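You operate a simulated robot arm through the tools that you are given. There is no shell and no other tool.

Carry out the task below with a simulated robot arm. There is one attempt and no reset: what you move stays moved.

## Task
Take the black hinge from the top of the side table and put it on top of the box with green band. Then put the blue link from the second board from the top of the reject shelf on the top of the end table. Then take the white printed block and leave it on the bottom board of the reject shelf. Do these in the order given. Set down upright: blue link.

Only the result counts: the job must be done as asked and must still hold three seconds after the hand-in. Knocking over, shifting, dropping, spilling or breaking anything else fails it.

## Robot
A 6-joint arm with a two-finger parallel gripper on a trunk, on a base that drives. Base frame: it is fixed to the floor where the robot stands at the start and does not move with it; the origin is under the middle of the robot, x ahead of it, y to its left, z up; the surface under the hand at the start is at about z = 760. Units: mm, rad, N and s.
With the tool pointing down near the work surface it reaches from about 480 to 880 mm from the robot's upright axis, wherever it stands. Its first joint turns from -2.007 to 2.007 rad. Places, roughly: blue link [3250, -2250, 750]; bottom board of the reject shelf [3500, -2100, 300]; top of the end table [4600, -400, 800]; white printed block [4750, -500, 750]. Payload 4.2 kg.
The tool frame sits at the grasp point between the pads (the TCP): z along the fingers, y along the line on which they close. The tips reach 23 mm beyond it. Largest opening 94 mm; finger width 38, thickness 10; the body of the gripper, 54 by 96 mm, starts 39 mm behind the TCP.
Orientation is told as [roll, pitch, yaw] about the base's x, y, z axes, in that order, counted from this pose: with the fingers straight down and closing along the base's y, the tool's x points along the base's -x, its y along +y and its z along -z.

## Interface
- The arm moves only by the tool arm_command. Its argument "targets" is a list of rows, each an object of numbers (a shift or turn left out is 0, a gripper value left out holds the last): "x", "y", "z": the shift along the tool's x, y, z in units of 30 mm (1.0 is 30 mm); "wx", "wy", "wz": the turn, a rotation vector about the tool's x, y, z in units of 6 degrees (1.0 is 6 degrees); "gripper": the finger opening in mm, from 0 to 94. In form: [{"x": .., "y": .., "z": .., "wx": .., "wy": .., "wz": .., "gripper": ..}, ...]. A call has 1 to 20 rows; each row shifts and turns the commanded pose from where the row before left it, along the tool's axes as they then stand. A call with a number of a shift or a turn outside -1 to 1 is refused whole. Rows are played at 5 a second. More than 50 mm and 0.15 rad between two rows, or a gripper value outside its range, and nothing of the call is played. A pose out of reach is approached as far as the arm can. The call stops where the force on the tool passes 40 N (or 10 N more than at its start, if that is more) or the arm is blocked; 0.2 s more then pass. The fingers move at their own pace (about 108 mm/s each) and stop on an object; they squeeze with about 36 N. The grip force told is the motor's: it shows also when the fingers shut on nothing. Time passes only in rows, and 0.2 s behind the last, so rows that do not move let the fingers close. The reply holds the time, the measured pose of the TCP, the force on the tool along the base axes, the opening and the grip force, in the units named above and with some noise, with the torque about the TCP (base axes, N m) and any sound that the robot's microphone picked up.
- Cameras (640 x 400 px; columns grow to the right, rows downward): "scene" is now at [234.7, 160.4, 1296.8]; the picture's right is [-0.40, -0.92, 0.00], its down [-0.52, 0.22, -0.83] and it looks along [0.76, -0.33, -0.56] (base axes); focal length 249 px, centre (320, 200). "wrist" rides on the gripper at [86, 16, -75] in the tool frame; the picture's right is [-0.18, 0.98, 0.00], its down [-0.58, -0.11, -0.81] and it looks along [-0.79, -0.15, 0.59] (tool axes); focal length 243 px, centre (320, 200). There is no depth. A picture from a camera that has moved, and an enlarged one, comes with that camera's place and axes in the base frame and with its lens.
- capture(camera): a new picture of that camera. The clock stands still meanwhile.
- raise_lower(by): slides the trunk up (or, below 0, down) by that many mm; the arm and the scene camera ride with it, the base frame stays. It gives what a move gives, with no picture.
- roll_base(legs): drives the robot by 1 to 6 legs, each [ahead, turn to the left] in mm and rad, along the robot's own axes; the way and the turn of a leg run together, so that a leg with both is an arc; at most 1500 mm and 3.142 rad a leg. The arm and the cameras ride along, it lands a little off, and it stops where it bumps. It gives what a move gives.
- aim_head(pan, tilt): turns the head with the scene camera to pan (to the left, within 1.396 rad either way) and tilt (down, from -0.506 to 1.204), counted from straight ahead of the robot. It gives what a move gives.
- zoom(camera, box): a new picture of the part [left, top, right, bottom] of that camera's present view, enlarged. The clock stands still meanwhile.
- close_job(): hands the job in; it is judged then, once.

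Nothing tells you exact positions but the pictures and the camera data. Unless the task says otherwise, let go and move clear before handing in.

The tools are called as name(argument=value, ...) on one line, values as JSON. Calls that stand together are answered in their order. arm_command: Moves the arm, as the interface text tells. Its arguments: {"type":"object","properties":{"targets":{"type":"array","items":{"type":"object","properties":{"x":{"type":"number"},"y":{"type":"number"},"z":{"type":"number"},"wx":{"type":"number"},"wy":{"type":"number"},"wz":{"type":"number"},"gripper":{"type":"number"}}}}},"required":["targets"]} The other tools are called the same way: raise_lower (by) slides the trunk up or down; roll_base (legs) drives the base; aim_head (pan, tilt) turns the head that bears the scene camera; capture (camera) takes a picture; zoom (camera, box) takes an enlarged picture of a part of a camera's view; close_job () hands the job in.

At the start:

```text
clock: 0.0
ee_pos: [602.0, 36.6, 1071.2]
orientation: [0.001, -0.002, 0.002]
wrist_force: [-0.3, 0.5, -0.8]
ft_torque: [-0.01, -0.01, 0.0]
grip_width: 94.0
gripper_force: 0.0
trunk travel left (down, up): [-650.0, 340.0]
robot x, y, heading: [-1.7, -0.2, 0.002]
head pan, tilt: [-0.407, 0.597]
```

scene: 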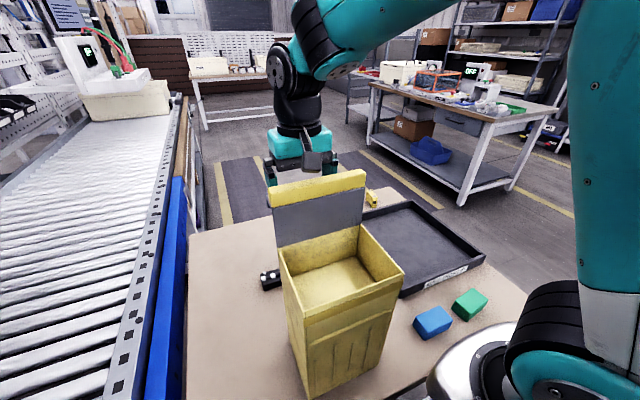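
wrist: 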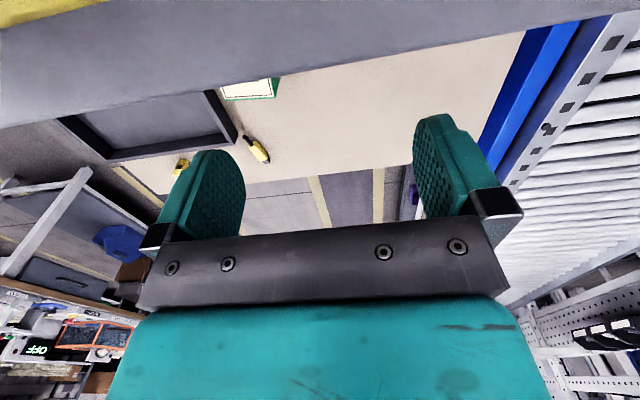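

I see the work table in front of me with a yellow bin, a dark tray, coloured blocks, and a small black object left of the bin. I'll look around first with the head to find the hinge and the box with green band.

zoom(camera="scene", box=[180, 160, 500, 360])

zoom(camera="wrist", box=[160, 40, 480, 240])

zoom(camera="scene", box=[320, 0, 640, 200])

```text
2.00 times, centred on (340, 260) of scene
camera zoom: at [234.7, 160.4, 1296.8], right [-0.4, -0.92, 0.0], down [-0.52, 0.22, -0.83], along [0.76, -0.33, -0.56], focal length 498 px, centre (280, 80)
```

zoom: 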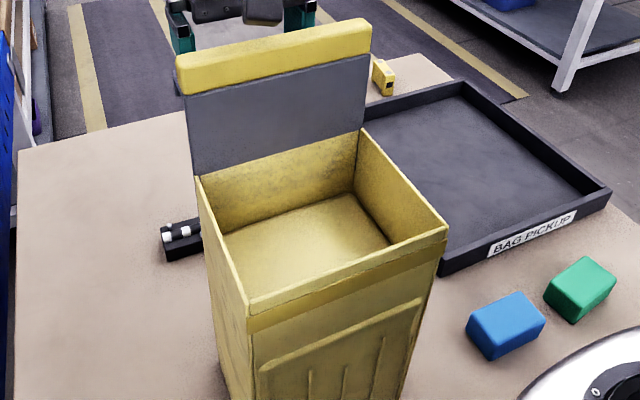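

```text
2.00 times, centred on (320, 140) of wrist
camera zoom: at [515.2, 53.1, 1147.0], right [0.18, 0.98, 0.0], down [0.58, -0.11, 0.81], along [0.79, -0.15, -0.59], focal length 485 px, centre (320, 320)
```

zoom: 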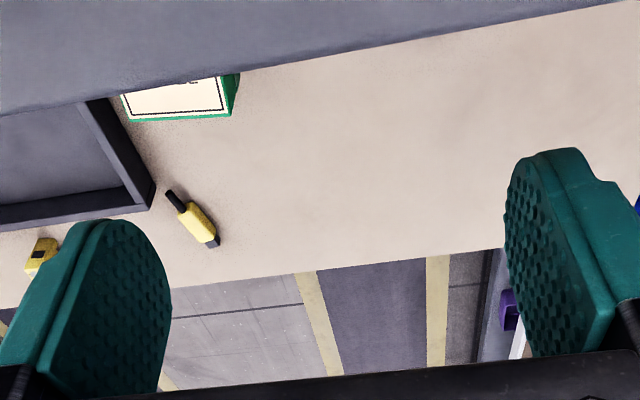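

```text
2.00 times, centred on (480, 100) of scene
camera zoom: at [234.7, 160.4, 1296.8], right [-0.4, -0.92, 0.0], down [-0.52, 0.22, -0.83], along [0.76, -0.33, -0.56], focal length 498 px, centre (0, 400)
```

zoom: 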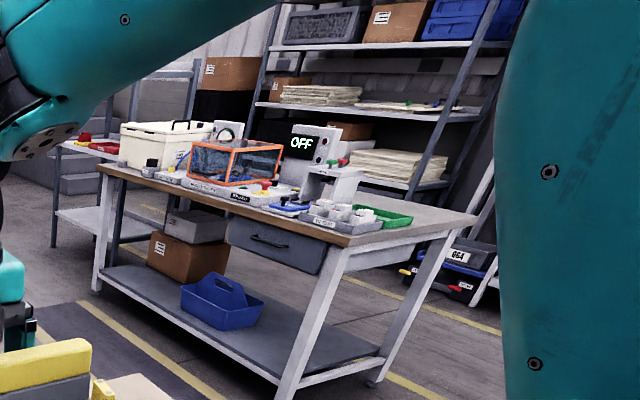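

The box with a green edge seems to be hidden behind the yellow bin, and a dark hinge-like thing lies left of it. I'll look from other head angles.

aim_head(pan=0.3, tilt=0.3)

capture(camera="scene")

aim_head(pan=-0.3, tilt=0.1)

capture(camera="scene")

aim_head(pan=-1.0, tilt=0.3)

capture(camera="scene")

aim_head(pan=0.0, tilt=1.0)

capture(camera="scene")

```text
clock: 1.1
ee_pos: [601.9, 37.3, 1071.5]
orientation: [0.001, -0.001, 0.001]
wrist_force: [-0.6, 0.0, 0.7]
ft_torque: [0.01, -0.02, 0.01]
grip_width: 94.0
gripper_force: 0.1
trunk travel left (down, up): [-650.0, 340.0]
robot x, y, heading: [4.1, 0.8, 0.0]
head pan, tilt: [0.3, 0.3]
```

```text
taken
camera scene: at [242.7, 223.0, 1324.0], right [0.29, -0.96, 0.0], down [-0.28, -0.09, -0.96], along [0.91, 0.28, -0.3], focal length 249 px, centre (320, 200)
```

scene: 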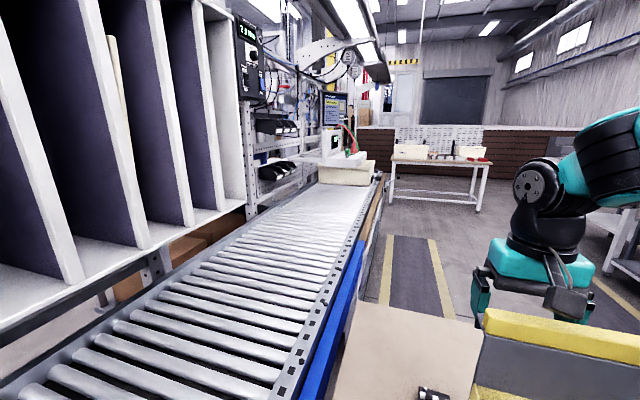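

```text
clock: 2.1
ee_pos: [602.1, 35.0, 1072.4]
orientation: [0.001, 0.0, -0.001]
wrist_force: [-0.3, 0.2, -0.1]
ft_torque: [0.0, 0.01, 0.01]
grip_width: 93.8
gripper_force: 0.1
trunk travel left (down, up): [-650.0, 340.0]
robot x, y, heading: [1.1, -0.6, -0.003]
head pan, tilt: [-0.3, 0.099]
```

```text
taken
camera scene: at [241.4, 168.3, 1342.6], right [-0.29, -0.96, 0.0], down [-0.1, 0.03, -0.99], along [0.95, -0.29, -0.1], focal length 249 px, centre (320, 200)
```

scene: 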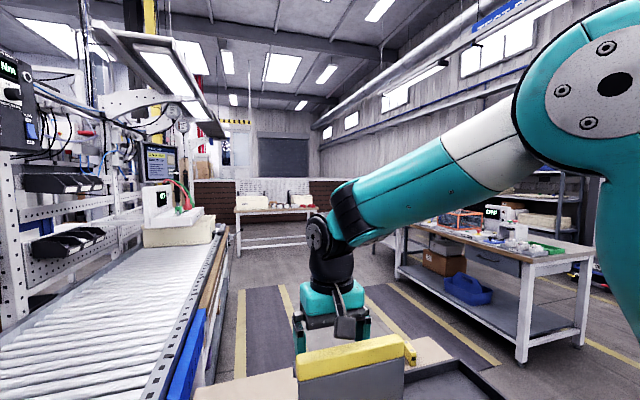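

```text
clock: 3.1
ee_pos: [601.7, 36.1, 1072.1]
orientation: [0.0, 0.0, 0.0]
wrist_force: [-1.1, 0.1, 0.3]
ft_torque: [-0.03, 0.0, 0.01]
grip_width: 94.2
gripper_force: 0.0
trunk travel left (down, up): [-650.0, 340.0]
robot x, y, heading: [1.8, -3.1, 0.001]
head pan, tilt: [-1.0, 0.3]
```

```text
taken
camera scene: at [204.0, 116.9, 1324.0], right [-0.84, -0.54, 0.0], down [-0.16, 0.25, -0.96], along [0.52, -0.8, -0.3], focal length 249 px, centre (320, 200)
```

scene: 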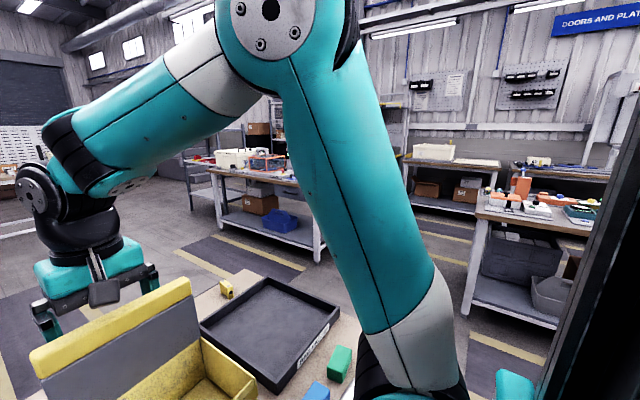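

```text
clock: 4.4
ee_pos: [601.6, 36.3, 1072.1]
orientation: [0.001, -0.001, 0.0]
wrist_force: [0.3, 0.0, -0.9]
ft_torque: [-0.01, 0.0, -0.02]
grip_width: 94.2
gripper_force: 0.1
trunk travel left (down, up): [-650.0, 340.0]
robot x, y, heading: [-1.3, -0.3, -0.004]
head pan, tilt: [0.0, 1.0]
```

```text
taken
camera scene: at [223.2, 195.4, 1264.5], right [0.0, -1.0, 0.0], down [-0.84, 0.0, -0.54], along [0.54, 0.0, -0.84], focal length 249 px, centre (320, 200)
```

scene: 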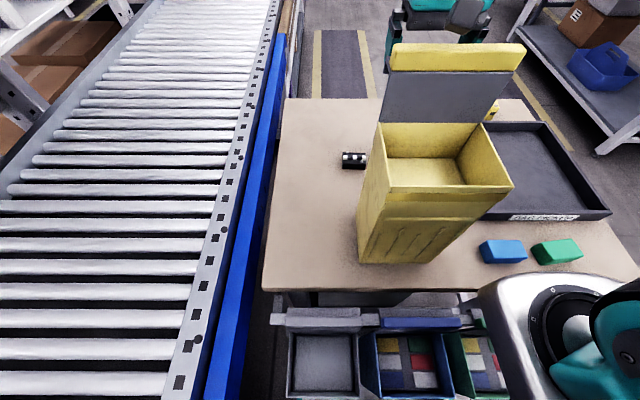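

The bin hides part of the table. I'll raise the trunk to look over it.

raise_lower(by=330)

aim_head(pan=-0.1, tilt=0.9)

capture(camera="scene")

capture(camera="wrist")

```text
clock: 7.7
ee_pos: [601.3, 37.2, 1401.4]
orientation: [0.0, 0.0, -0.003]
wrist_force: [-0.3, 0.9, 0.2]
ft_torque: [-0.01, 0.01, 0.0]
grip_width: 93.9
gripper_force: 0.0
trunk travel left (down, up): [-980.0, 10.0]
robot x, y, heading: [-4.4, 0.1, 0.001]
head pan, tilt: [0.0, 1.0]
```

```text
clock: 8.3
ee_pos: [601.7, 36.0, 1402.9]
orientation: [0.0, -0.001, 0.0]
wrist_force: [0.0, 0.2, -0.5]
ft_torque: [0.0, -0.02, 0.01]
grip_width: 94.1
gripper_force: 0.3
trunk travel left (down, up): [-980.0, 10.0]
robot x, y, heading: [2.7, 1.9, -0.0]
head pan, tilt: [-0.099, 0.901]
```

```text
taken
camera scene: at [228.6, 188.0, 1601.7], right [-0.1, -1.0, 0.0], down [-0.78, 0.08, -0.62], along [0.62, -0.06, -0.78], focal length 249 px, centre (320, 200)
```

scene: 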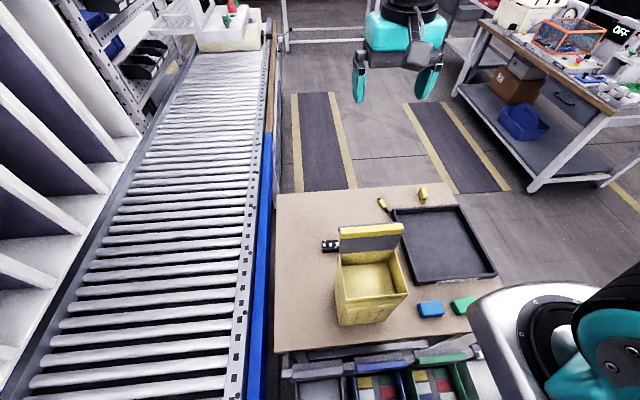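

```text
taken
camera wrist: at [515.2, 53.0, 1477.0], right [0.18, 0.98, 0.0], down [0.58, -0.11, 0.81], along [0.79, -0.15, -0.59], focal length 243 px, centre (320, 200)
```

wrist: 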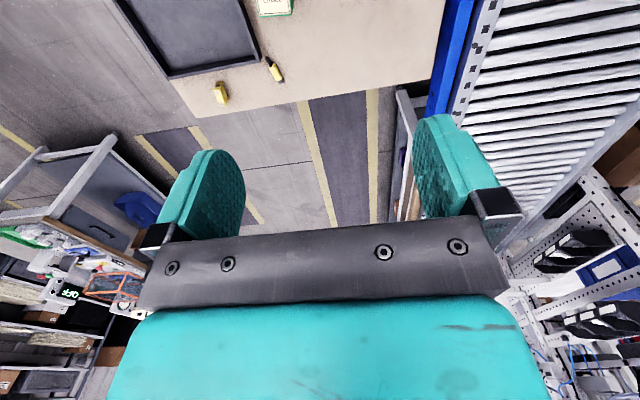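

zoom(camera="scene", box=[270, 180, 430, 280])

zoom(camera="wrist", box=[180, 0, 460, 175])

```text
4.00 times, centred on (350, 230) of scene
camera zoom: at [228.6, 188.0, 1601.7], right [-0.1, -1.0, 0.0], down [-0.78, 0.08, -0.62], along [0.62, -0.06, -0.78], focal length 996 px, centre (200, 80)
```

zoom: 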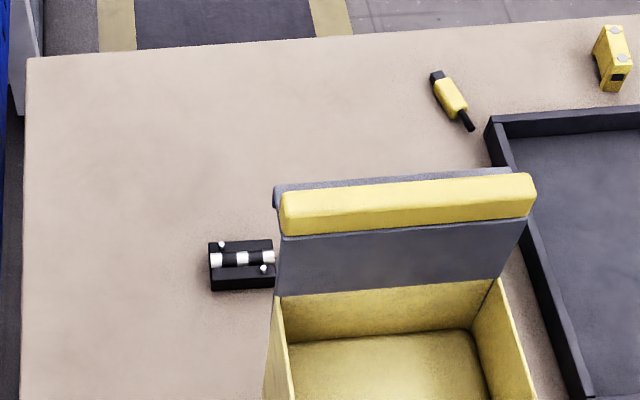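

```text
2.29 times, centred on (320, 88) of wrist
camera zoom: at [515.2, 53.0, 1477.0], right [0.18, 0.98, 0.0], down [0.58, -0.11, 0.81], along [0.79, -0.15, -0.59], focal length 555 px, centre (320, 457)
```

zoom: 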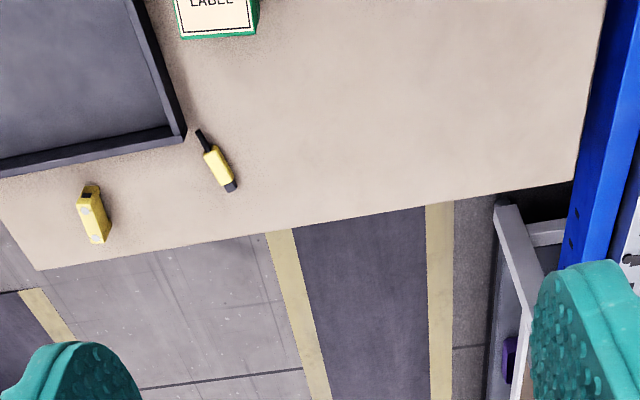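

The hinge is on this table just behind the bin's left side (about [660, 107, 770]) and the green box is behind the bin (about [675, -80]). Since the bin stands in the way from here, I'll check the surroundings to drive round to the far side.

aim_head(pan=-1.39, tilt=0.5)

capture(camera="scene")

aim_head(pan=-0.6, tilt=0.2)

capture(camera="scene")

aim_head(pan=0.0, tilt=0.5)

capture(camera="scene")

aim_head(pan=1.39, tilt=0.6)

capture(camera="scene")

```text
clock: 9.8
ee_pos: [602.8, 35.9, 1402.6]
orientation: [0.001, 0.001, 0.0]
wrist_force: [0.2, 0.9, -0.6]
ft_torque: [0.0, -0.02, 0.0]
grip_width: 94.0
gripper_force: 0.1
trunk travel left (down, up): [-980.0, 10.0]
robot x, y, heading: [1.6, -2.5, -0.003]
head pan, tilt: [-1.389, 0.499]
```

```text
taken
camera scene: at [170.0, 106.0, 1635.6], right [-0.98, -0.18, 0.0], down [-0.09, 0.47, -0.88], along [0.16, -0.86, -0.48], focal length 249 px, centre (320, 200)
```

scene: 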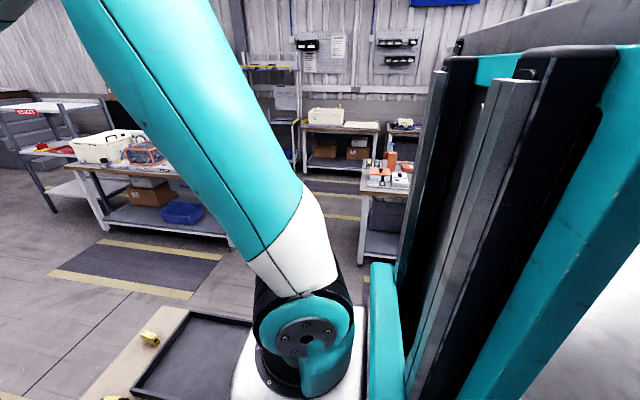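

```text
clock: 10.9
ee_pos: [602.7, 36.1, 1402.2]
orientation: [-0.001, 0.002, 0.0]
wrist_force: [0.0, 0.3, -0.5]
ft_torque: [-0.01, 0.03, -0.01]
grip_width: 94.4
gripper_force: 0.0
trunk travel left (down, up): [-980.0, 10.0]
robot x, y, heading: [-2.5, 0.9, 0.003]
head pan, tilt: [-0.6, 0.201]
```

```text
taken
camera scene: at [230.3, 142.7, 1663.3], right [-0.57, -0.82, 0.0], down [-0.16, 0.11, -0.98], along [0.81, -0.55, -0.2], focal length 249 px, centre (320, 200)
```

scene: 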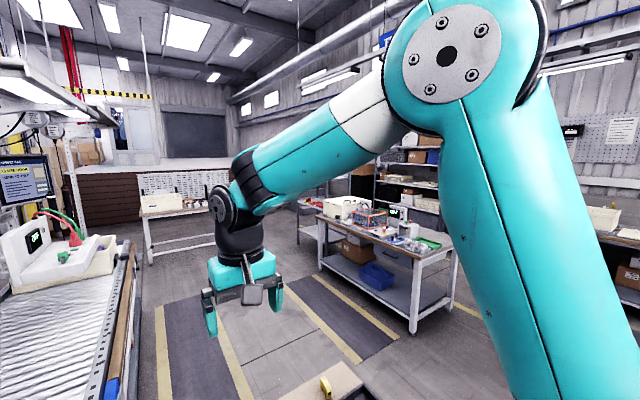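

```text
clock: 11.9
ee_pos: [603.0, 36.7, 1401.2]
orientation: [0.0, 0.0, 0.0]
wrist_force: [0.4, 0.2, -0.3]
ft_torque: [-0.04, 0.01, 0.0]
grip_width: 94.0
gripper_force: 0.0
trunk travel left (down, up): [-980.0, 10.0]
robot x, y, heading: [2.1, 2.4, 0.005]
head pan, tilt: [0.0, 0.499]
```

```text
taken
camera scene: at [244.5, 195.4, 1635.6], right [0.0, -1.0, 0.0], down [-0.48, 0.0, -0.88], along [0.88, 0.0, -0.48], focal length 249 px, centre (320, 200)
```

scene: 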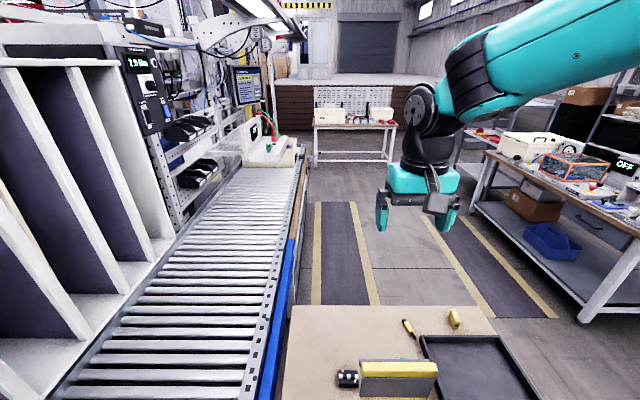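

```text
clock: 13.4
ee_pos: [603.1, 35.6, 1401.8]
orientation: [0.0, -0.001, -0.001]
wrist_force: [-1.4, 0.1, 0.2]
ft_torque: [0.01, -0.02, 0.03]
grip_width: 93.9
gripper_force: 0.0
trunk travel left (down, up): [-980.0, 10.0]
robot x, y, heading: [1.0, -3.3, -0.002]
head pan, tilt: [1.389, 0.6]
```

```text
taken
camera scene: at [169.5, 282.4, 1626.5], right [0.98, -0.18, 0.0], down [-0.1, -0.56, -0.83], along [0.15, 0.81, -0.56], focal length 249 px, centre (320, 200)
```

scene: 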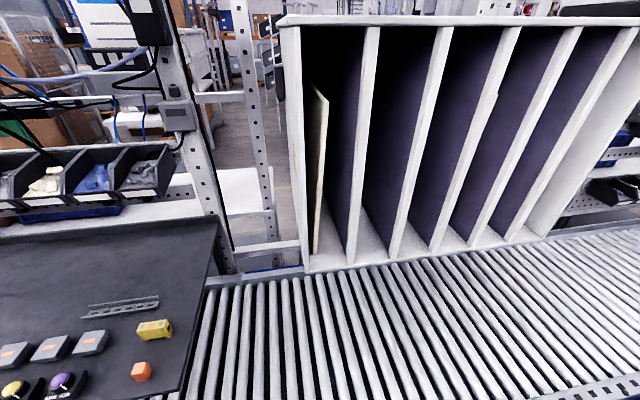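

The aisle on the right is open. Before driving, I'll use the wrist camera from above to identify the hinge and the box.

arm_command(targets=[{"y": 1, "x": -0.3}, {"y": 1, "x": -0.3}, {"y": 1, "x": -0.3}, {"y": 1, "x": -0.3}, {"y": 1, "x": -0.3}, {"y": 1, "x": -0.3}, {"y": 1}])

arm_command(targets=[{"wz": 1}, {"wz": 1}, {"wz": 1}, {"wz": 1}, {"wz": 1}, {"wz": 1}, {"wz": 1}, {"wz": 1}, {"wz": 1}, {"wz": 1}, {"wz": 1}, {"wz": 1}, {"wz": 1}, {"wz": 1}, {"wz": 1}])

capture(camera="wrist")

```text
clock: 15.1
ee_pos: [656.4, 246.1, 1403.4]
orientation: [0.0, 0.0, 0.0]
wrist_force: [-0.2, 0.5, -0.5]
ft_torque: [0.06, -0.02, 0.01]
grip_width: 94.0
gripper_force: 0.0
trunk travel left (down, up): [-980.0, 10.0]
robot x, y, heading: [1.7, -1.2, -0.004]
head pan, tilt: [1.389, 0.6]
```

```text
clock: 18.2
ee_pos: [656.0, 246.6, 1403.9]
orientation: [0.001, 0.001, -1.572]
wrist_force: [0.4, -0.1, 0.8]
ft_torque: [-0.02, -0.01, 0.01]
grip_width: 94.0
gripper_force: 0.0
trunk travel left (down, up): [-980.0, 10.0]
robot x, y, heading: [-4.3, -0.6, 0.001]
head pan, tilt: [1.389, 0.6]
```

```text
taken
camera wrist: at [672.0, 333.8, 1477.5], right [0.98, -0.19, 0.0], down [-0.11, -0.58, 0.81], along [-0.15, -0.79, -0.59], focal length 243 px, centre (320, 200)
```

wrist: 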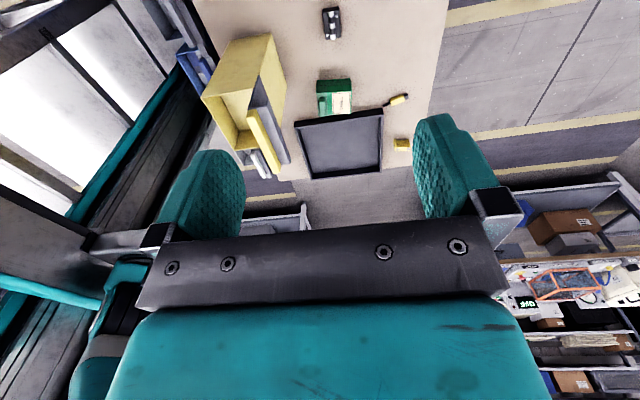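

zoom(camera="wrist", box=[260, 0, 420, 100])

zoom(camera="wrist", box=[180, 0, 500, 200])

```text
4.00 times, centred on (340, 50) of wrist
camera zoom: at [672.0, 333.8, 1477.5], right [0.98, -0.19, 0.0], down [-0.11, -0.58, 0.81], along [-0.15, -0.79, -0.59], focal length 970 px, centre (240, 800)
```

zoom: 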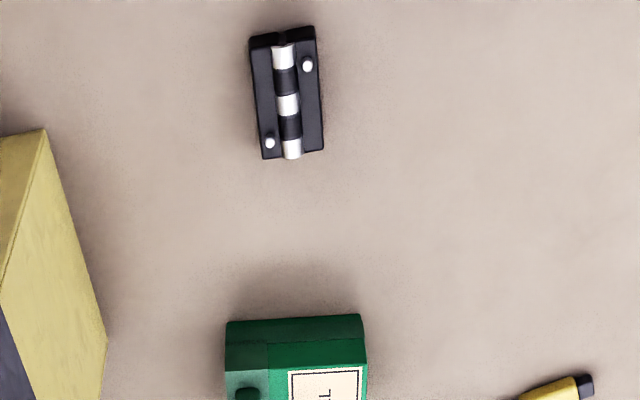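

```text
2.00 times, centred on (340, 100) of wrist
camera zoom: at [672.0, 333.8, 1477.5], right [0.98, -0.19, 0.0], down [-0.11, -0.58, 0.81], along [-0.15, -0.79, -0.59], focal length 485 px, centre (280, 400)
```

zoom: 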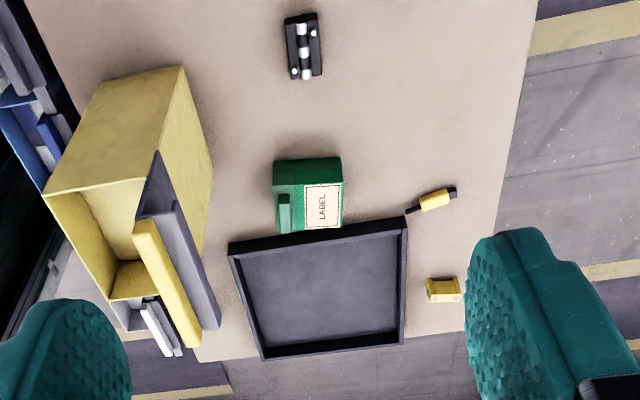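

The hinge and a green labelled box stand behind the bin. I'll lower the hand for a closer look to be sure of both.

arm_command(targets=[{"z": 1}, {"z": 1}, {"z": 1}, {"z": 1}, {"z": 1}, {"z": 1}, {"z": 1}, {"z": 1}])

capture(camera="wrist")

zoom(camera="wrist", box=[220, 0, 460, 150])

aim_head(pan=-0.1, tilt=1.2)

capture(camera="scene")

```text
clock: 20.1
ee_pos: [655.0, 245.1, 1163.2]
orientation: [0.0, -0.001, -1.57]
wrist_force: [-0.8, -0.1, 0.2]
ft_torque: [-0.01, 0.02, 0.0]
grip_width: 93.9
gripper_force: 0.0
trunk travel left (down, up): [-980.0, 10.0]
robot x, y, heading: [-2.5, -0.1, 0.0]
head pan, tilt: [1.389, 0.6]
```

```text
taken
camera wrist: at [670.2, 332.6, 1236.9], right [0.98, -0.18, 0.0], down [-0.11, -0.58, 0.81], along [-0.15, -0.79, -0.59], focal length 243 px, centre (320, 200)
```

wrist: 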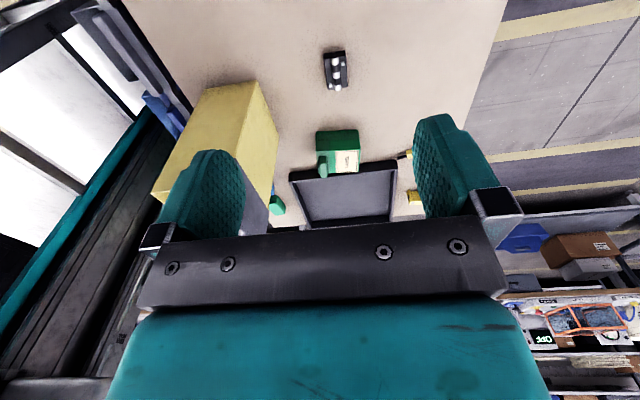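

```text
2.67 times, centred on (340, 75) of wrist
camera zoom: at [670.2, 332.6, 1236.9], right [0.98, -0.18, 0.0], down [-0.11, -0.58, 0.81], along [-0.15, -0.79, -0.59], focal length 647 px, centre (267, 533)
```

zoom: 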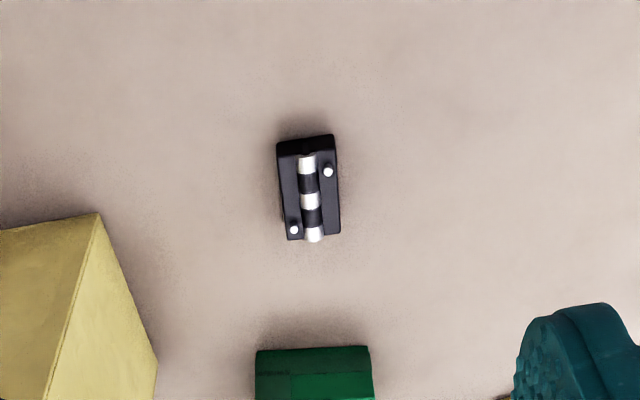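

```text
clock: 21.6
ee_pos: [654.9, 245.3, 1162.6]
orientation: [-0.001, -0.001, -1.57]
wrist_force: [-0.6, 0.6, 0.9]
ft_torque: [0.0, -0.04, 0.03]
grip_width: 94.0
gripper_force: 0.0
trunk travel left (down, up): [-980.0, 10.0]
robot x, y, heading: [-1.2, -0.0, -0.001]
head pan, tilt: [-0.099, 1.201]
```

```text
taken
camera scene: at [209.2, 190.0, 1581.9], right [-0.1, -1.0, 0.0], down [-0.93, 0.09, -0.36], along [0.36, -0.04, -0.93], focal length 249 px, centre (320, 200)
```

scene: 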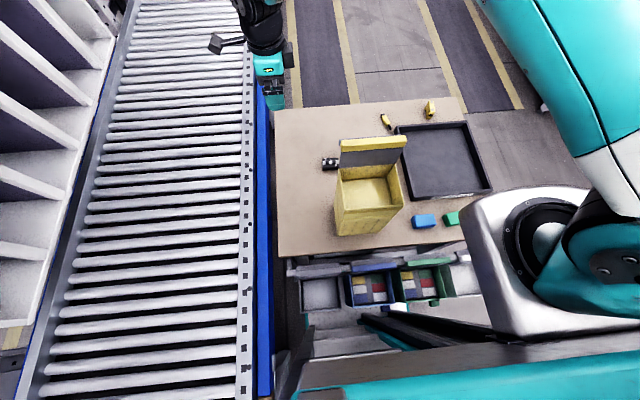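

zoom(camera="scene", box=[270, 230, 510, 380])

zoom(camera="wrist", box=[220, 100, 460, 250])

```text
2.67 times, centred on (390, 305) of scene
camera zoom: at [209.2, 190.0, 1581.9], right [-0.1, -1.0, 0.0], down [-0.93, 0.09, -0.36], along [0.36, -0.04, -0.93], focal length 664 px, centre (133, -80)
```

zoom: 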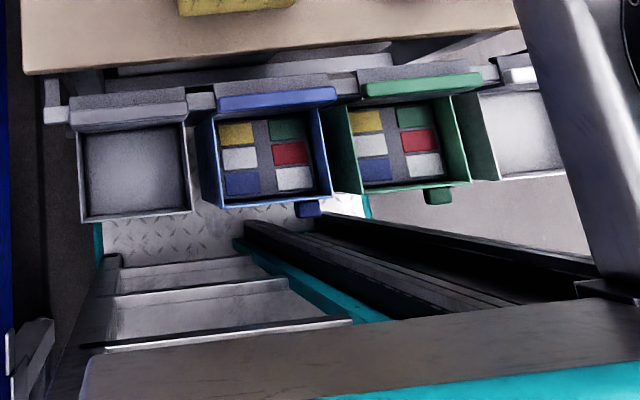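

```text
2.67 times, centred on (340, 175) of wrist
camera zoom: at [670.3, 332.6, 1237.0], right [0.98, -0.18, 0.0], down [-0.11, -0.58, 0.81], along [-0.15, -0.79, -0.59], focal length 647 px, centre (267, 267)
```

zoom: 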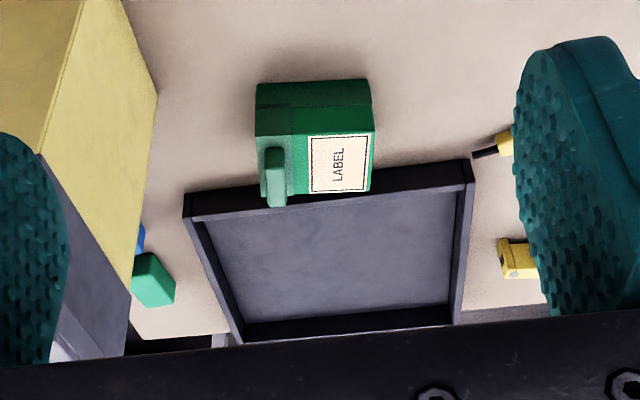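

The hinge looks clear (black leaves, steel knuckles, lying with its long axis roughly along y). I'll bring the hand back up and turn the wrist camera backwards to check the floor behind the robot before driving.

arm_command(targets=[{"z": -1}, {"z": -1}, {"z": -1}, {"z": -1}, {"z": -1}, {"z": -1}, {"z": -1}, {"z": -1}])

arm_command(targets=[{"wz": 1}, {"wz": 1}, {"wz": 1}, {"wz": 1}, {"wz": 1}, {"wz": 1}, {"wz": 1}, {"wz": 1}, {"wz": 1}, {"wz": 1}, {"wz": 1}, {"wz": 1}, {"wz": 1}, {"wz": 1}, {"wz": 1}])

capture(camera="wrist")

```text
clock: 23.4
ee_pos: [655.8, 244.9, 1403.2]
orientation: [0.0, 0.0, -1.57]
wrist_force: [0.2, -0.4, -0.3]
ft_torque: [0.01, 0.03, 0.03]
grip_width: 93.9
gripper_force: 0.0
trunk travel left (down, up): [-980.0, 10.0]
robot x, y, heading: [0.8, 0.7, -0.001]
head pan, tilt: [-0.099, 1.201]
```

```text
clock: 26.6
ee_pos: [697.7, 249.0, 1432.4]
orientation: [-0.006, 0.003, 3.139]
wrist_force: [-0.2, -0.1, 1.1]
ft_torque: [-0.03, -0.04, 0.01]
grip_width: 94.1
gripper_force: 0.1
out of reach, approached as far as the arm can: row 8, 9, 10
trunk travel left (down, up): [-980.0, 10.0]
robot x, y, heading: [0.1, -0.6, -0.002]
head pan, tilt: [-0.099, 1.201]
```

```text
taken
camera wrist: at [783.7, 234.1, 1507.3], right [-0.18, -0.98, 0.0], down [-0.58, 0.11, 0.81], along [-0.79, 0.15, -0.59], focal length 243 px, centre (320, 200)
```

wrist: 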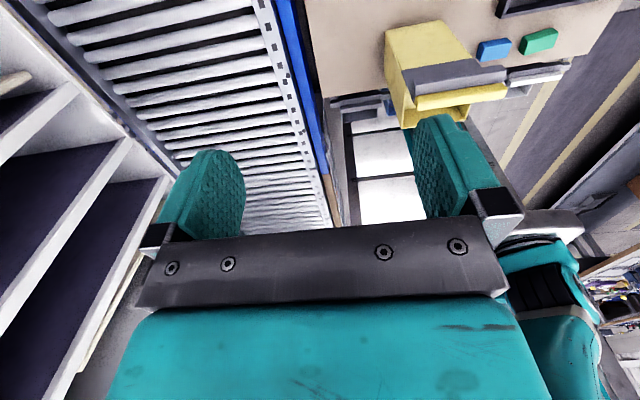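

arm_command(targets=[{"wy": -1}, {"wy": -1}, {"wy": -1}, {"wy": -1}, {"wy": -1}])

capture(camera="wrist")

```text
clock: 27.8
ee_pos: [656.5, 218.0, 1403.1]
orientation: [0.004, -0.519, 3.141]
wrist_force: [-0.6, 0.5, -0.2]
ft_torque: [-0.05, 0.01, 0.01]
grip_width: 93.9
gripper_force: 0.0
out of reach, approached as far as the arm can: row 1, 2, 3, 4, 5
trunk travel left (down, up): [-980.0, 10.0]
robot x, y, heading: [-3.6, 4.2, 0.004]
head pan, tilt: [-0.099, 1.201]
```

```text
taken
camera wrist: at [767.9, 202.0, 1425.5], right [-0.16, -0.98, 0.1], down [-0.11, 0.11, 0.99], along [-0.98, 0.15, -0.12], focal length 243 px, centre (320, 200)
```

wrist: 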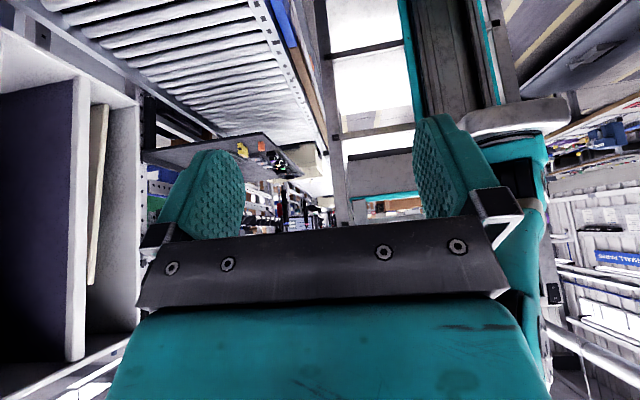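

The floor behind looks like open aisle. I'll undo the wrist turns to get back to the start posture.

arm_command(targets=[{"wy": 1}, {"wy": 1}, {"wy": 1}, {"wy": 1}, {"wy": 1}])

arm_command(targets=[{"wz": -1}, {"wz": -1}, {"wz": -1}, {"wz": -1}, {"wz": -1}, {"wz": -1}, {"wz": -1}, {"wz": -1}, {"wz": -1}, {"wz": -1}, {"wz": -1}, {"wz": -1}, {"wz": -1}, {"wz": -1}, {"wz": -1}])

arm_command(targets=[{"wz": -1}, {"wz": -1}, {"wz": -1}, {"wz": -1}, {"wz": -1}, {"wz": -1}, {"wz": -1}, {"wz": -1}, {"wz": -1}, {"wz": -1}, {"wz": -1}, {"wz": -1}, {"wz": -1}, {"wz": -1}, {"wz": -1}])

```text
clock: 29.0
ee_pos: [674.5, 230.1, 1416.3]
orientation: [0.002, 0.001, 3.142]
wrist_force: [0.1, -0.9, 0.5]
ft_torque: [-0.01, 0.0, 0.0]
grip_width: 93.9
gripper_force: 0.0
out of reach, approached as far as the arm can: row 4, 5
trunk travel left (down, up): [-980.0, 10.0]
robot x, y, heading: [-0.3, 2.0, 0.005]
head pan, tilt: [-0.099, 1.201]
```

```text
clock: 32.2
ee_pos: [674.4, 230.6, 1416.5]
orientation: [0.0, -0.001, -1.569]
wrist_force: [0.4, -0.2, 0.9]
ft_torque: [0.02, -0.02, -0.01]
grip_width: 94.2
gripper_force: 0.0
trunk travel left (down, up): [-980.0, 10.0]
robot x, y, heading: [0.2, 2.7, -0.002]
head pan, tilt: [-0.099, 1.201]
```

```text
clock: 35.4
ee_pos: [674.1, 230.8, 1416.1]
orientation: [0.0, 0.0, 0.0]
wrist_force: [-0.5, 0.5, 0.4]
ft_torque: [-0.02, 0.01, -0.02]
grip_width: 93.9
gripper_force: 0.1
trunk travel left (down, up): [-980.0, 10.0]
robot x, y, heading: [-0.4, 0.4, 0.0]
head pan, tilt: [-0.099, 1.201]
```

arm_command(targets=[{"y": -1, "x": 0.4}, {"y": -1, "x": 0.4}, {"y": -1, "x": 0.4}, {"y": -1, "x": 0.4}, {"y": -1, "x": 0.4}, {"y": -1, "x": 0.4}, {"y": -1, "x": 0.4}])

roll_base(legs=[[-400, 0]])

aim_head(pan=-0.3, tilt=0.9)

capture(camera="scene")

```text
clock: 37.0
ee_pos: [684.0, 72.3, 1502.9]
orientation: [-0.003, 0.0, 0.001]
wrist_force: [0.6, 0.5, -0.4]
ft_torque: [-0.03, -0.01, -0.02]
grip_width: 94.1
gripper_force: 0.0
out of reach, approached as far as the arm can: row 1, 2, 3, 4, 5, 6, 7
trunk travel left (down, up): [-980.0, 10.0]
robot x, y, heading: [-4.7, -0.3, 0.002]
head pan, tilt: [-0.099, 1.201]
```

```text
clock: 39.5
ee_pos: [288.1, 73.7, 1502.8]
orientation: [-0.003, 0.0, 0.004]
wrist_force: [0.2, -0.2, -1.4]
ft_torque: [0.01, 0.01, 0.02]
grip_width: 93.9
gripper_force: 0.2
trunk travel left (down, up): [-980.0, 10.0]
robot x, y, heading: [-396.7, -2.2, 0.002]
head pan, tilt: [-0.099, 1.201]
```

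```text
clock: 40.3
ee_pos: [287.7, 75.3, 1502.2]
orientation: [-0.001, 0.002, 0.003]
wrist_force: [-0.4, -0.3, 0.1]
ft_torque: [-0.01, 0.02, -0.02]
grip_width: 94.0
gripper_force: 0.0
trunk travel left (down, up): [-980.0, 10.0]
robot x, y, heading: [-394.5, 5.0, 0.003]
head pan, tilt: [-0.3, 0.901]
```

```text
taken
camera scene: at [-170.6, 173.3, 1601.7], right [-0.29, -0.96, 0.0], down [-0.75, 0.23, -0.62], along [0.59, -0.18, -0.78], focal length 249 px, centre (320, 200)
```

scene: 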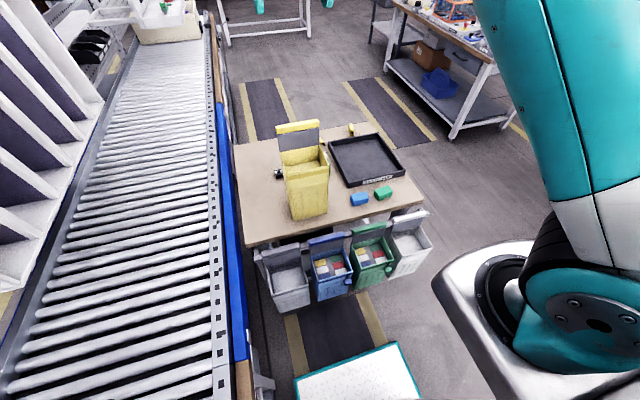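

zoom(camera="scene", box=[230, 110, 450, 320])

```text
1.90 times, centred on (340, 215) of scene
camera zoom: at [-170.6, 173.3, 1601.7], right [-0.29, -0.96, 0.0], down [-0.75, 0.23, -0.62], along [0.59, -0.18, -0.78], focal length 474 px, centre (282, 171)
```

zoom: 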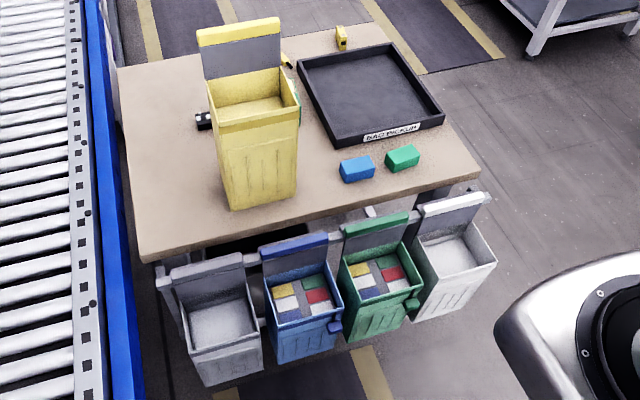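

The bins hang on this table, so the box in question should be the one behind the yellow bin. I'll shift away from the conveyor and turn right toward the open aisle.

roll_base(legs=[[200, -0.3], [0, 0.6], [-300, 0.2], [0, -2.07]])

aim_head(pan=0.0, tilt=0.4)

capture(camera="scene")

aim_head(pan=0.9, tilt=0.4)

capture(camera="scene")

```text
clock: 50.3
ee_pos: [-431.0, -833.9, 1503.4]
orientation: [-0.002, 0.001, -1.62]
wrist_force: [0.5, 0.9, -0.8]
ft_torque: [-0.02, 0.01, -0.01]
grip_width: 94.1
gripper_force: 0.0
trunk travel left (down, up): [-980.0, 10.0]
robot x, y, heading: [-469.7, -146.4, -1.621]
head pan, tilt: [-0.3, 0.901]
```

```text
clock: 51.2
ee_pos: [-430.3, -833.7, 1502.4]
orientation: [-0.002, 0.001, -1.619]
wrist_force: [-0.9, 0.5, -0.2]
ft_torque: [0.01, -0.02, 0.02]
grip_width: 94.0
gripper_force: 0.1
trunk travel left (down, up): [-980.0, 10.0]
robot x, y, heading: [-469.2, -144.7, -1.623]
head pan, tilt: [0.0, 0.4]
```

```text
taken
camera scene: at [-285.4, -400.5, 1644.7], right [-1.0, 0.05, 0.0], down [0.02, 0.39, -0.92], along [-0.05, -0.92, -0.39], focal length 249 px, centre (320, 200)
```

scene: 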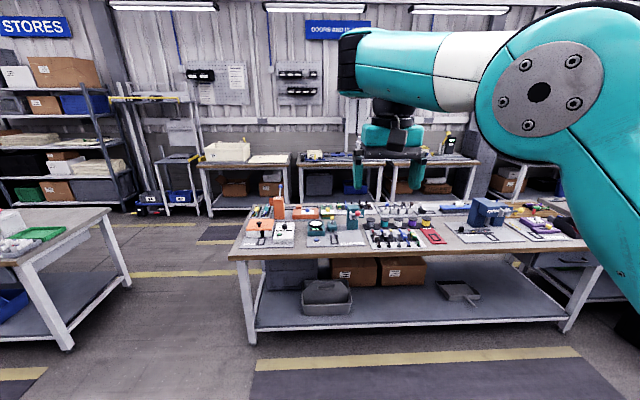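

```text
clock: 52.4
ee_pos: [-430.7, -834.5, 1502.7]
orientation: [-0.001, 0.001, -1.621]
wrist_force: [0.5, 0.5, 0.3]
ft_torque: [0.02, -0.01, 0.01]
grip_width: 93.6
gripper_force: 0.1
trunk travel left (down, up): [-980.0, 10.0]
robot x, y, heading: [-467.8, -144.6, -1.621]
head pan, tilt: [0.901, 0.4]
```

```text
taken
camera scene: at [-211.2, -369.0, 1644.7], right [-0.66, -0.75, 0.0], down [-0.29, 0.26, -0.92], along [0.69, -0.61, -0.39], focal length 249 px, centre (320, 200)
```

scene: 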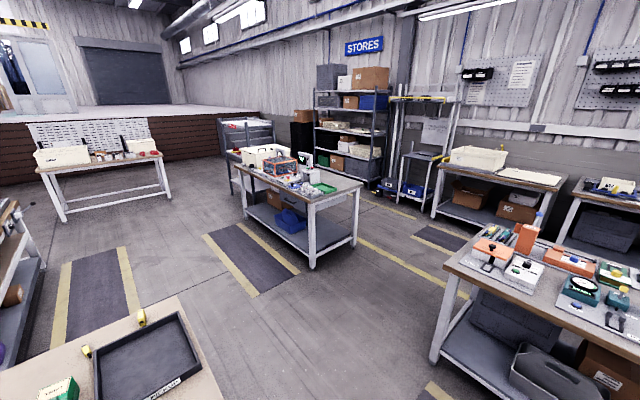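

aim_head(pan=1.39, tilt=0.6)

capture(camera="scene")

zoom(camera="scene", box=[240, 200, 480, 350])

```text
clock: 53.3
ee_pos: [-430.1, -834.9, 1503.5]
orientation: [-0.001, 0.002, -1.619]
wrist_force: [0.1, -0.5, -0.9]
ft_torque: [-0.01, -0.02, -0.05]
grip_width: 94.2
gripper_force: 0.0
trunk travel left (down, up): [-980.0, 10.0]
robot x, y, heading: [-470.0, -144.8, -1.62]
head pan, tilt: [1.389, 0.6]
```

```text
taken
camera scene: at [-194.8, -328.2, 1626.5], right [-0.23, -0.97, 0.0], down [-0.55, 0.13, -0.83], along [0.8, -0.19, -0.56], focal length 249 px, centre (320, 200)
```

scene: 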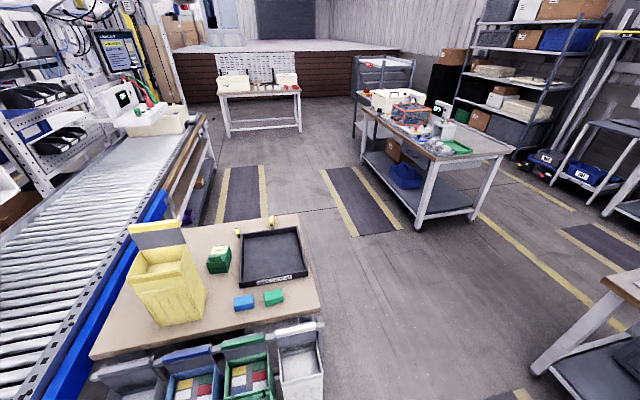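

```text
2.67 times, centred on (360, 275) of scene
camera zoom: at [-194.8, -328.2, 1626.5], right [-0.23, -0.97, 0.0], down [-0.55, 0.13, -0.83], along [0.8, -0.19, -0.56], focal length 664 px, centre (213, 0)
```

zoom: 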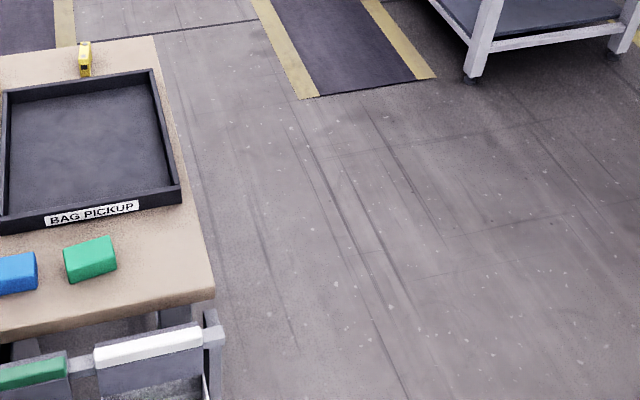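

zoom(camera="scene", box=[180, 220, 280, 290])

zoom(camera="scene", box=[200, 40, 320, 140])

zoom(camera="scene", box=[340, 40, 480, 180])

```text
5.71 times, centred on (230, 255) of scene
camera zoom: at [-194.8, -328.2, 1626.5], right [-0.23, -0.97, 0.0], down [-0.55, 0.13, -0.83], along [0.8, -0.19, -0.56], focal length 1423 px, centre (834, -114)
```

zoom: 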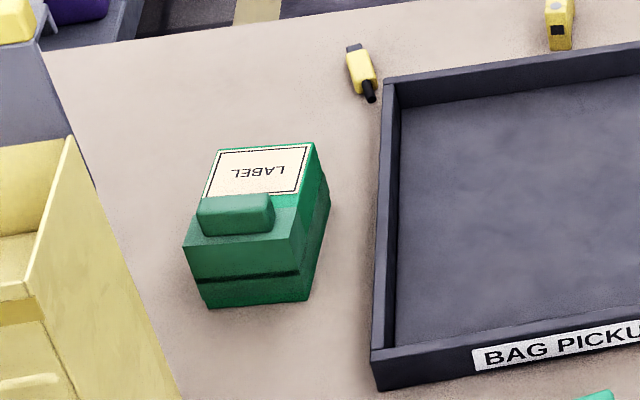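

```text
4.00 times, centred on (260, 90) of scene
camera zoom: at [-194.8, -328.2, 1626.5], right [-0.23, -0.97, 0.0], down [-0.55, 0.13, -0.83], along [0.8, -0.19, -0.56], focal length 996 px, centre (560, 640)
```

zoom: 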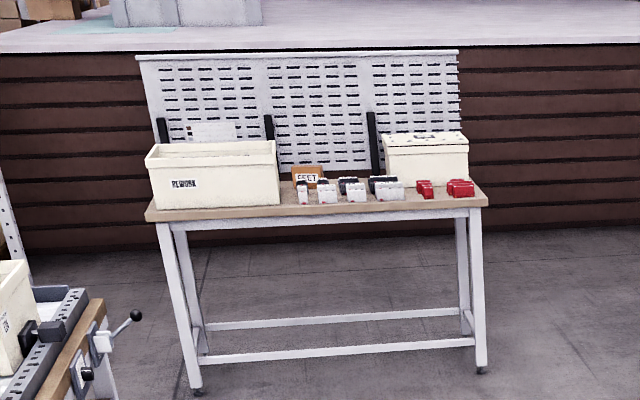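

```text
2.86 times, centred on (410, 110) of scene
camera zoom: at [-194.8, -328.2, 1626.5], right [-0.23, -0.97, 0.0], down [-0.55, 0.13, -0.83], along [0.8, -0.19, -0.56], focal length 711 px, centre (63, 457)
```

zoom: 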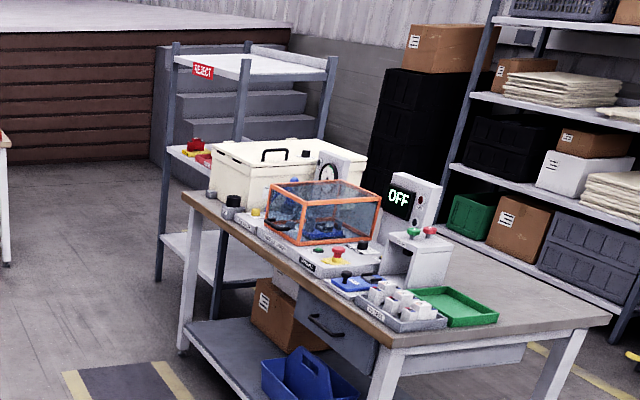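

The table's right aisle is open (benches begin at y ≈ -1670). I'll drive down to y ≈ -1000 and then along x past the table.

roll_base(legs=[[0, 0.05], [850, 0], [0, 1.57], [1000, 0]])

aim_head(pan=1.0, tilt=0.6)

capture(camera="scene")

```text
clock: 66.7
ee_pos: [1213.6, -946.0, 1502.9]
orientation: [0.0, 0.0, -0.033]
wrist_force: [-0.6, -0.7, -0.3]
ft_torque: [-0.01, 0.0, 0.02]
grip_width: 93.8
gripper_force: 0.0
trunk travel left (down, up): [-980.0, 10.0]
robot x, y, heading: [527.3, -992.6, -0.036]
head pan, tilt: [1.389, 0.6]
```

```text
clock: 67.6
ee_pos: [1215.4, -945.9, 1502.5]
orientation: [-0.002, 0.0, -0.032]
wrist_force: [0.1, 0.3, -0.4]
ft_torque: [-0.01, -0.01, 0.0]
grip_width: 94.0
gripper_force: 0.0
trunk travel left (down, up): [-980.0, 10.0]
robot x, y, heading: [528.2, -994.2, -0.035]
head pan, tilt: [1.0, 0.6]
```

```text
taken
camera scene: at [738.2, -732.6, 1626.5], right [0.82, -0.57, 0.0], down [-0.32, -0.47, -0.83], along [0.47, 0.68, -0.56], focal length 249 px, centre (320, 200)
```

scene: 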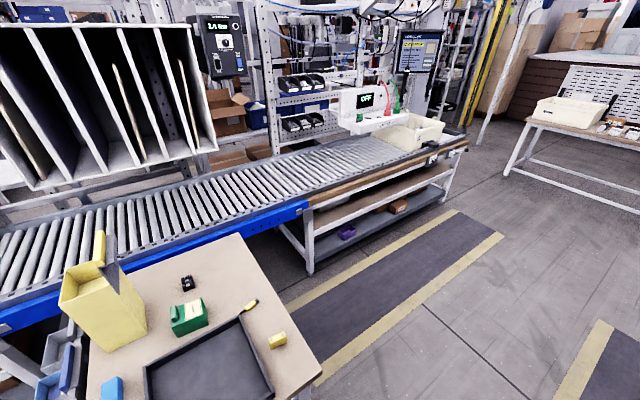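

zoom(camera="scene", box=[140, 260, 260, 340])

zoom(camera="scene", box=[300, 60, 480, 240])

zoom(camera="scene", box=[180, 40, 340, 180])

```text
5.00 times, centred on (200, 300) of scene
camera zoom: at [738.2, -732.6, 1626.5], right [0.82, -0.57, 0.0], down [-0.32, -0.47, -0.83], along [0.47, 0.68, -0.56], focal length 1245 px, centre (920, -300)
```

zoom: 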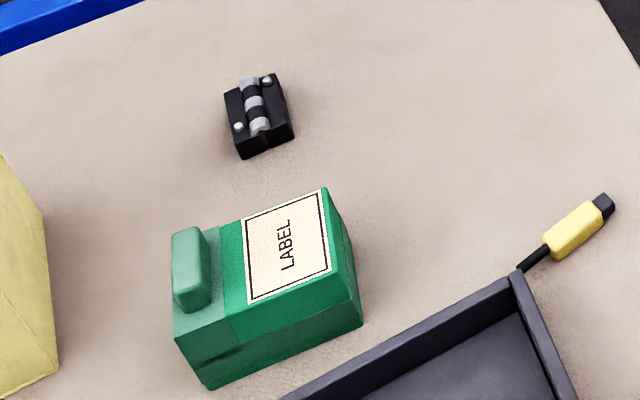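

```text
2.22 times, centred on (390, 150) of scene
camera zoom: at [738.2, -732.6, 1626.5], right [0.82, -0.57, 0.0], down [-0.32, -0.47, -0.83], along [0.47, 0.68, -0.56], focal length 553 px, centre (164, 311)
```

zoom: 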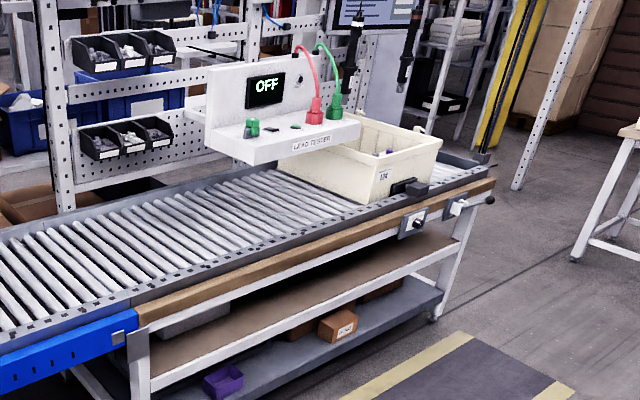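

```text
2.86 times, centred on (260, 110) of scene
camera zoom: at [738.2, -732.6, 1626.5], right [0.82, -0.57, 0.0], down [-0.32, -0.47, -0.83], along [0.47, 0.68, -0.56], focal length 711 px, centre (491, 457)
```

zoom: 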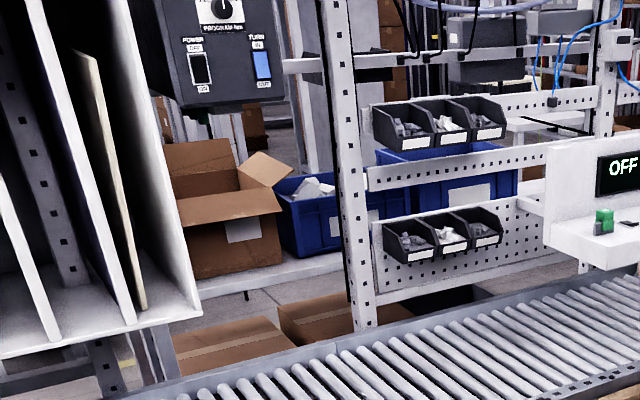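

The box on the table is a muted-green box with a bright green band (carrying the label) round it, so that is the target box. I'll drive on to the far side of this table to get both things without the bin in the way.

roll_base(legs=[[900, 0.035], [0, 1.68], [700, 0], [0, 0.92]])

aim_head(pan=0.1, tilt=0.8)

capture(camera="scene")

capture(camera="wrist")

```text
clock: 82.2
ee_pos: [740.1, -10.5, 1503.7]
orientation: [-0.001, 0.001, 2.588]
wrist_force: [0.4, -0.3, -0.1]
ft_torque: [-0.02, 0.0, 0.01]
grip_width: 94.0
gripper_force: 0.1
trunk travel left (down, up): [-980.0, 10.0]
robot x, y, heading: [1357.2, -308.6, 2.59]
head pan, tilt: [1.0, 0.6]
```

```text
clock: 83.4
ee_pos: [740.4, -9.1, 1502.3]
orientation: [-0.002, 0.001, 2.588]
wrist_force: [-0.3, 0.5, 0.3]
ft_torque: [0.03, 0.02, 0.03]
grip_width: 94.0
gripper_force: 0.0
trunk travel left (down, up): [-980.0, 10.0]
robot x, y, heading: [1359.1, -310.2, 2.595]
head pan, tilt: [0.099, 0.799]
```

```text
taken
camera scene: at [1056.8, -359.7, 1609.7], right [0.44, 0.9, 0.0], down [0.64, -0.31, -0.7], along [-0.63, 0.31, -0.72], focal length 249 px, centre (320, 200)
```

scene: 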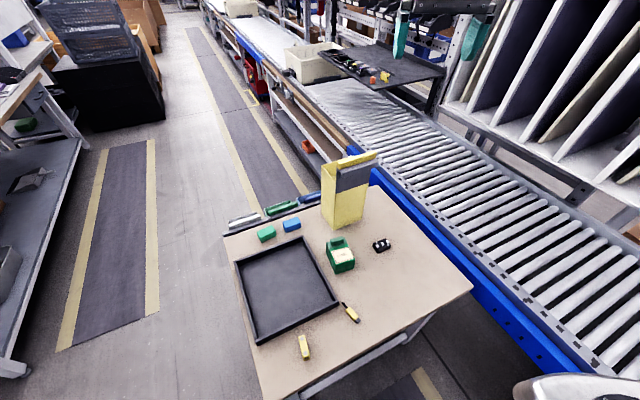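

```text
taken
camera wrist: at [804.2, -69.3, 1577.6], right [-0.67, -0.74, 0.0], down [-0.44, 0.4, 0.81], along [-0.59, 0.54, -0.59], focal length 243 px, centre (320, 200)
```

wrist: 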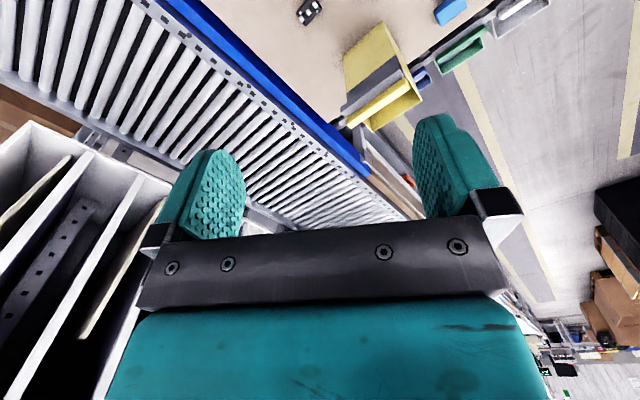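

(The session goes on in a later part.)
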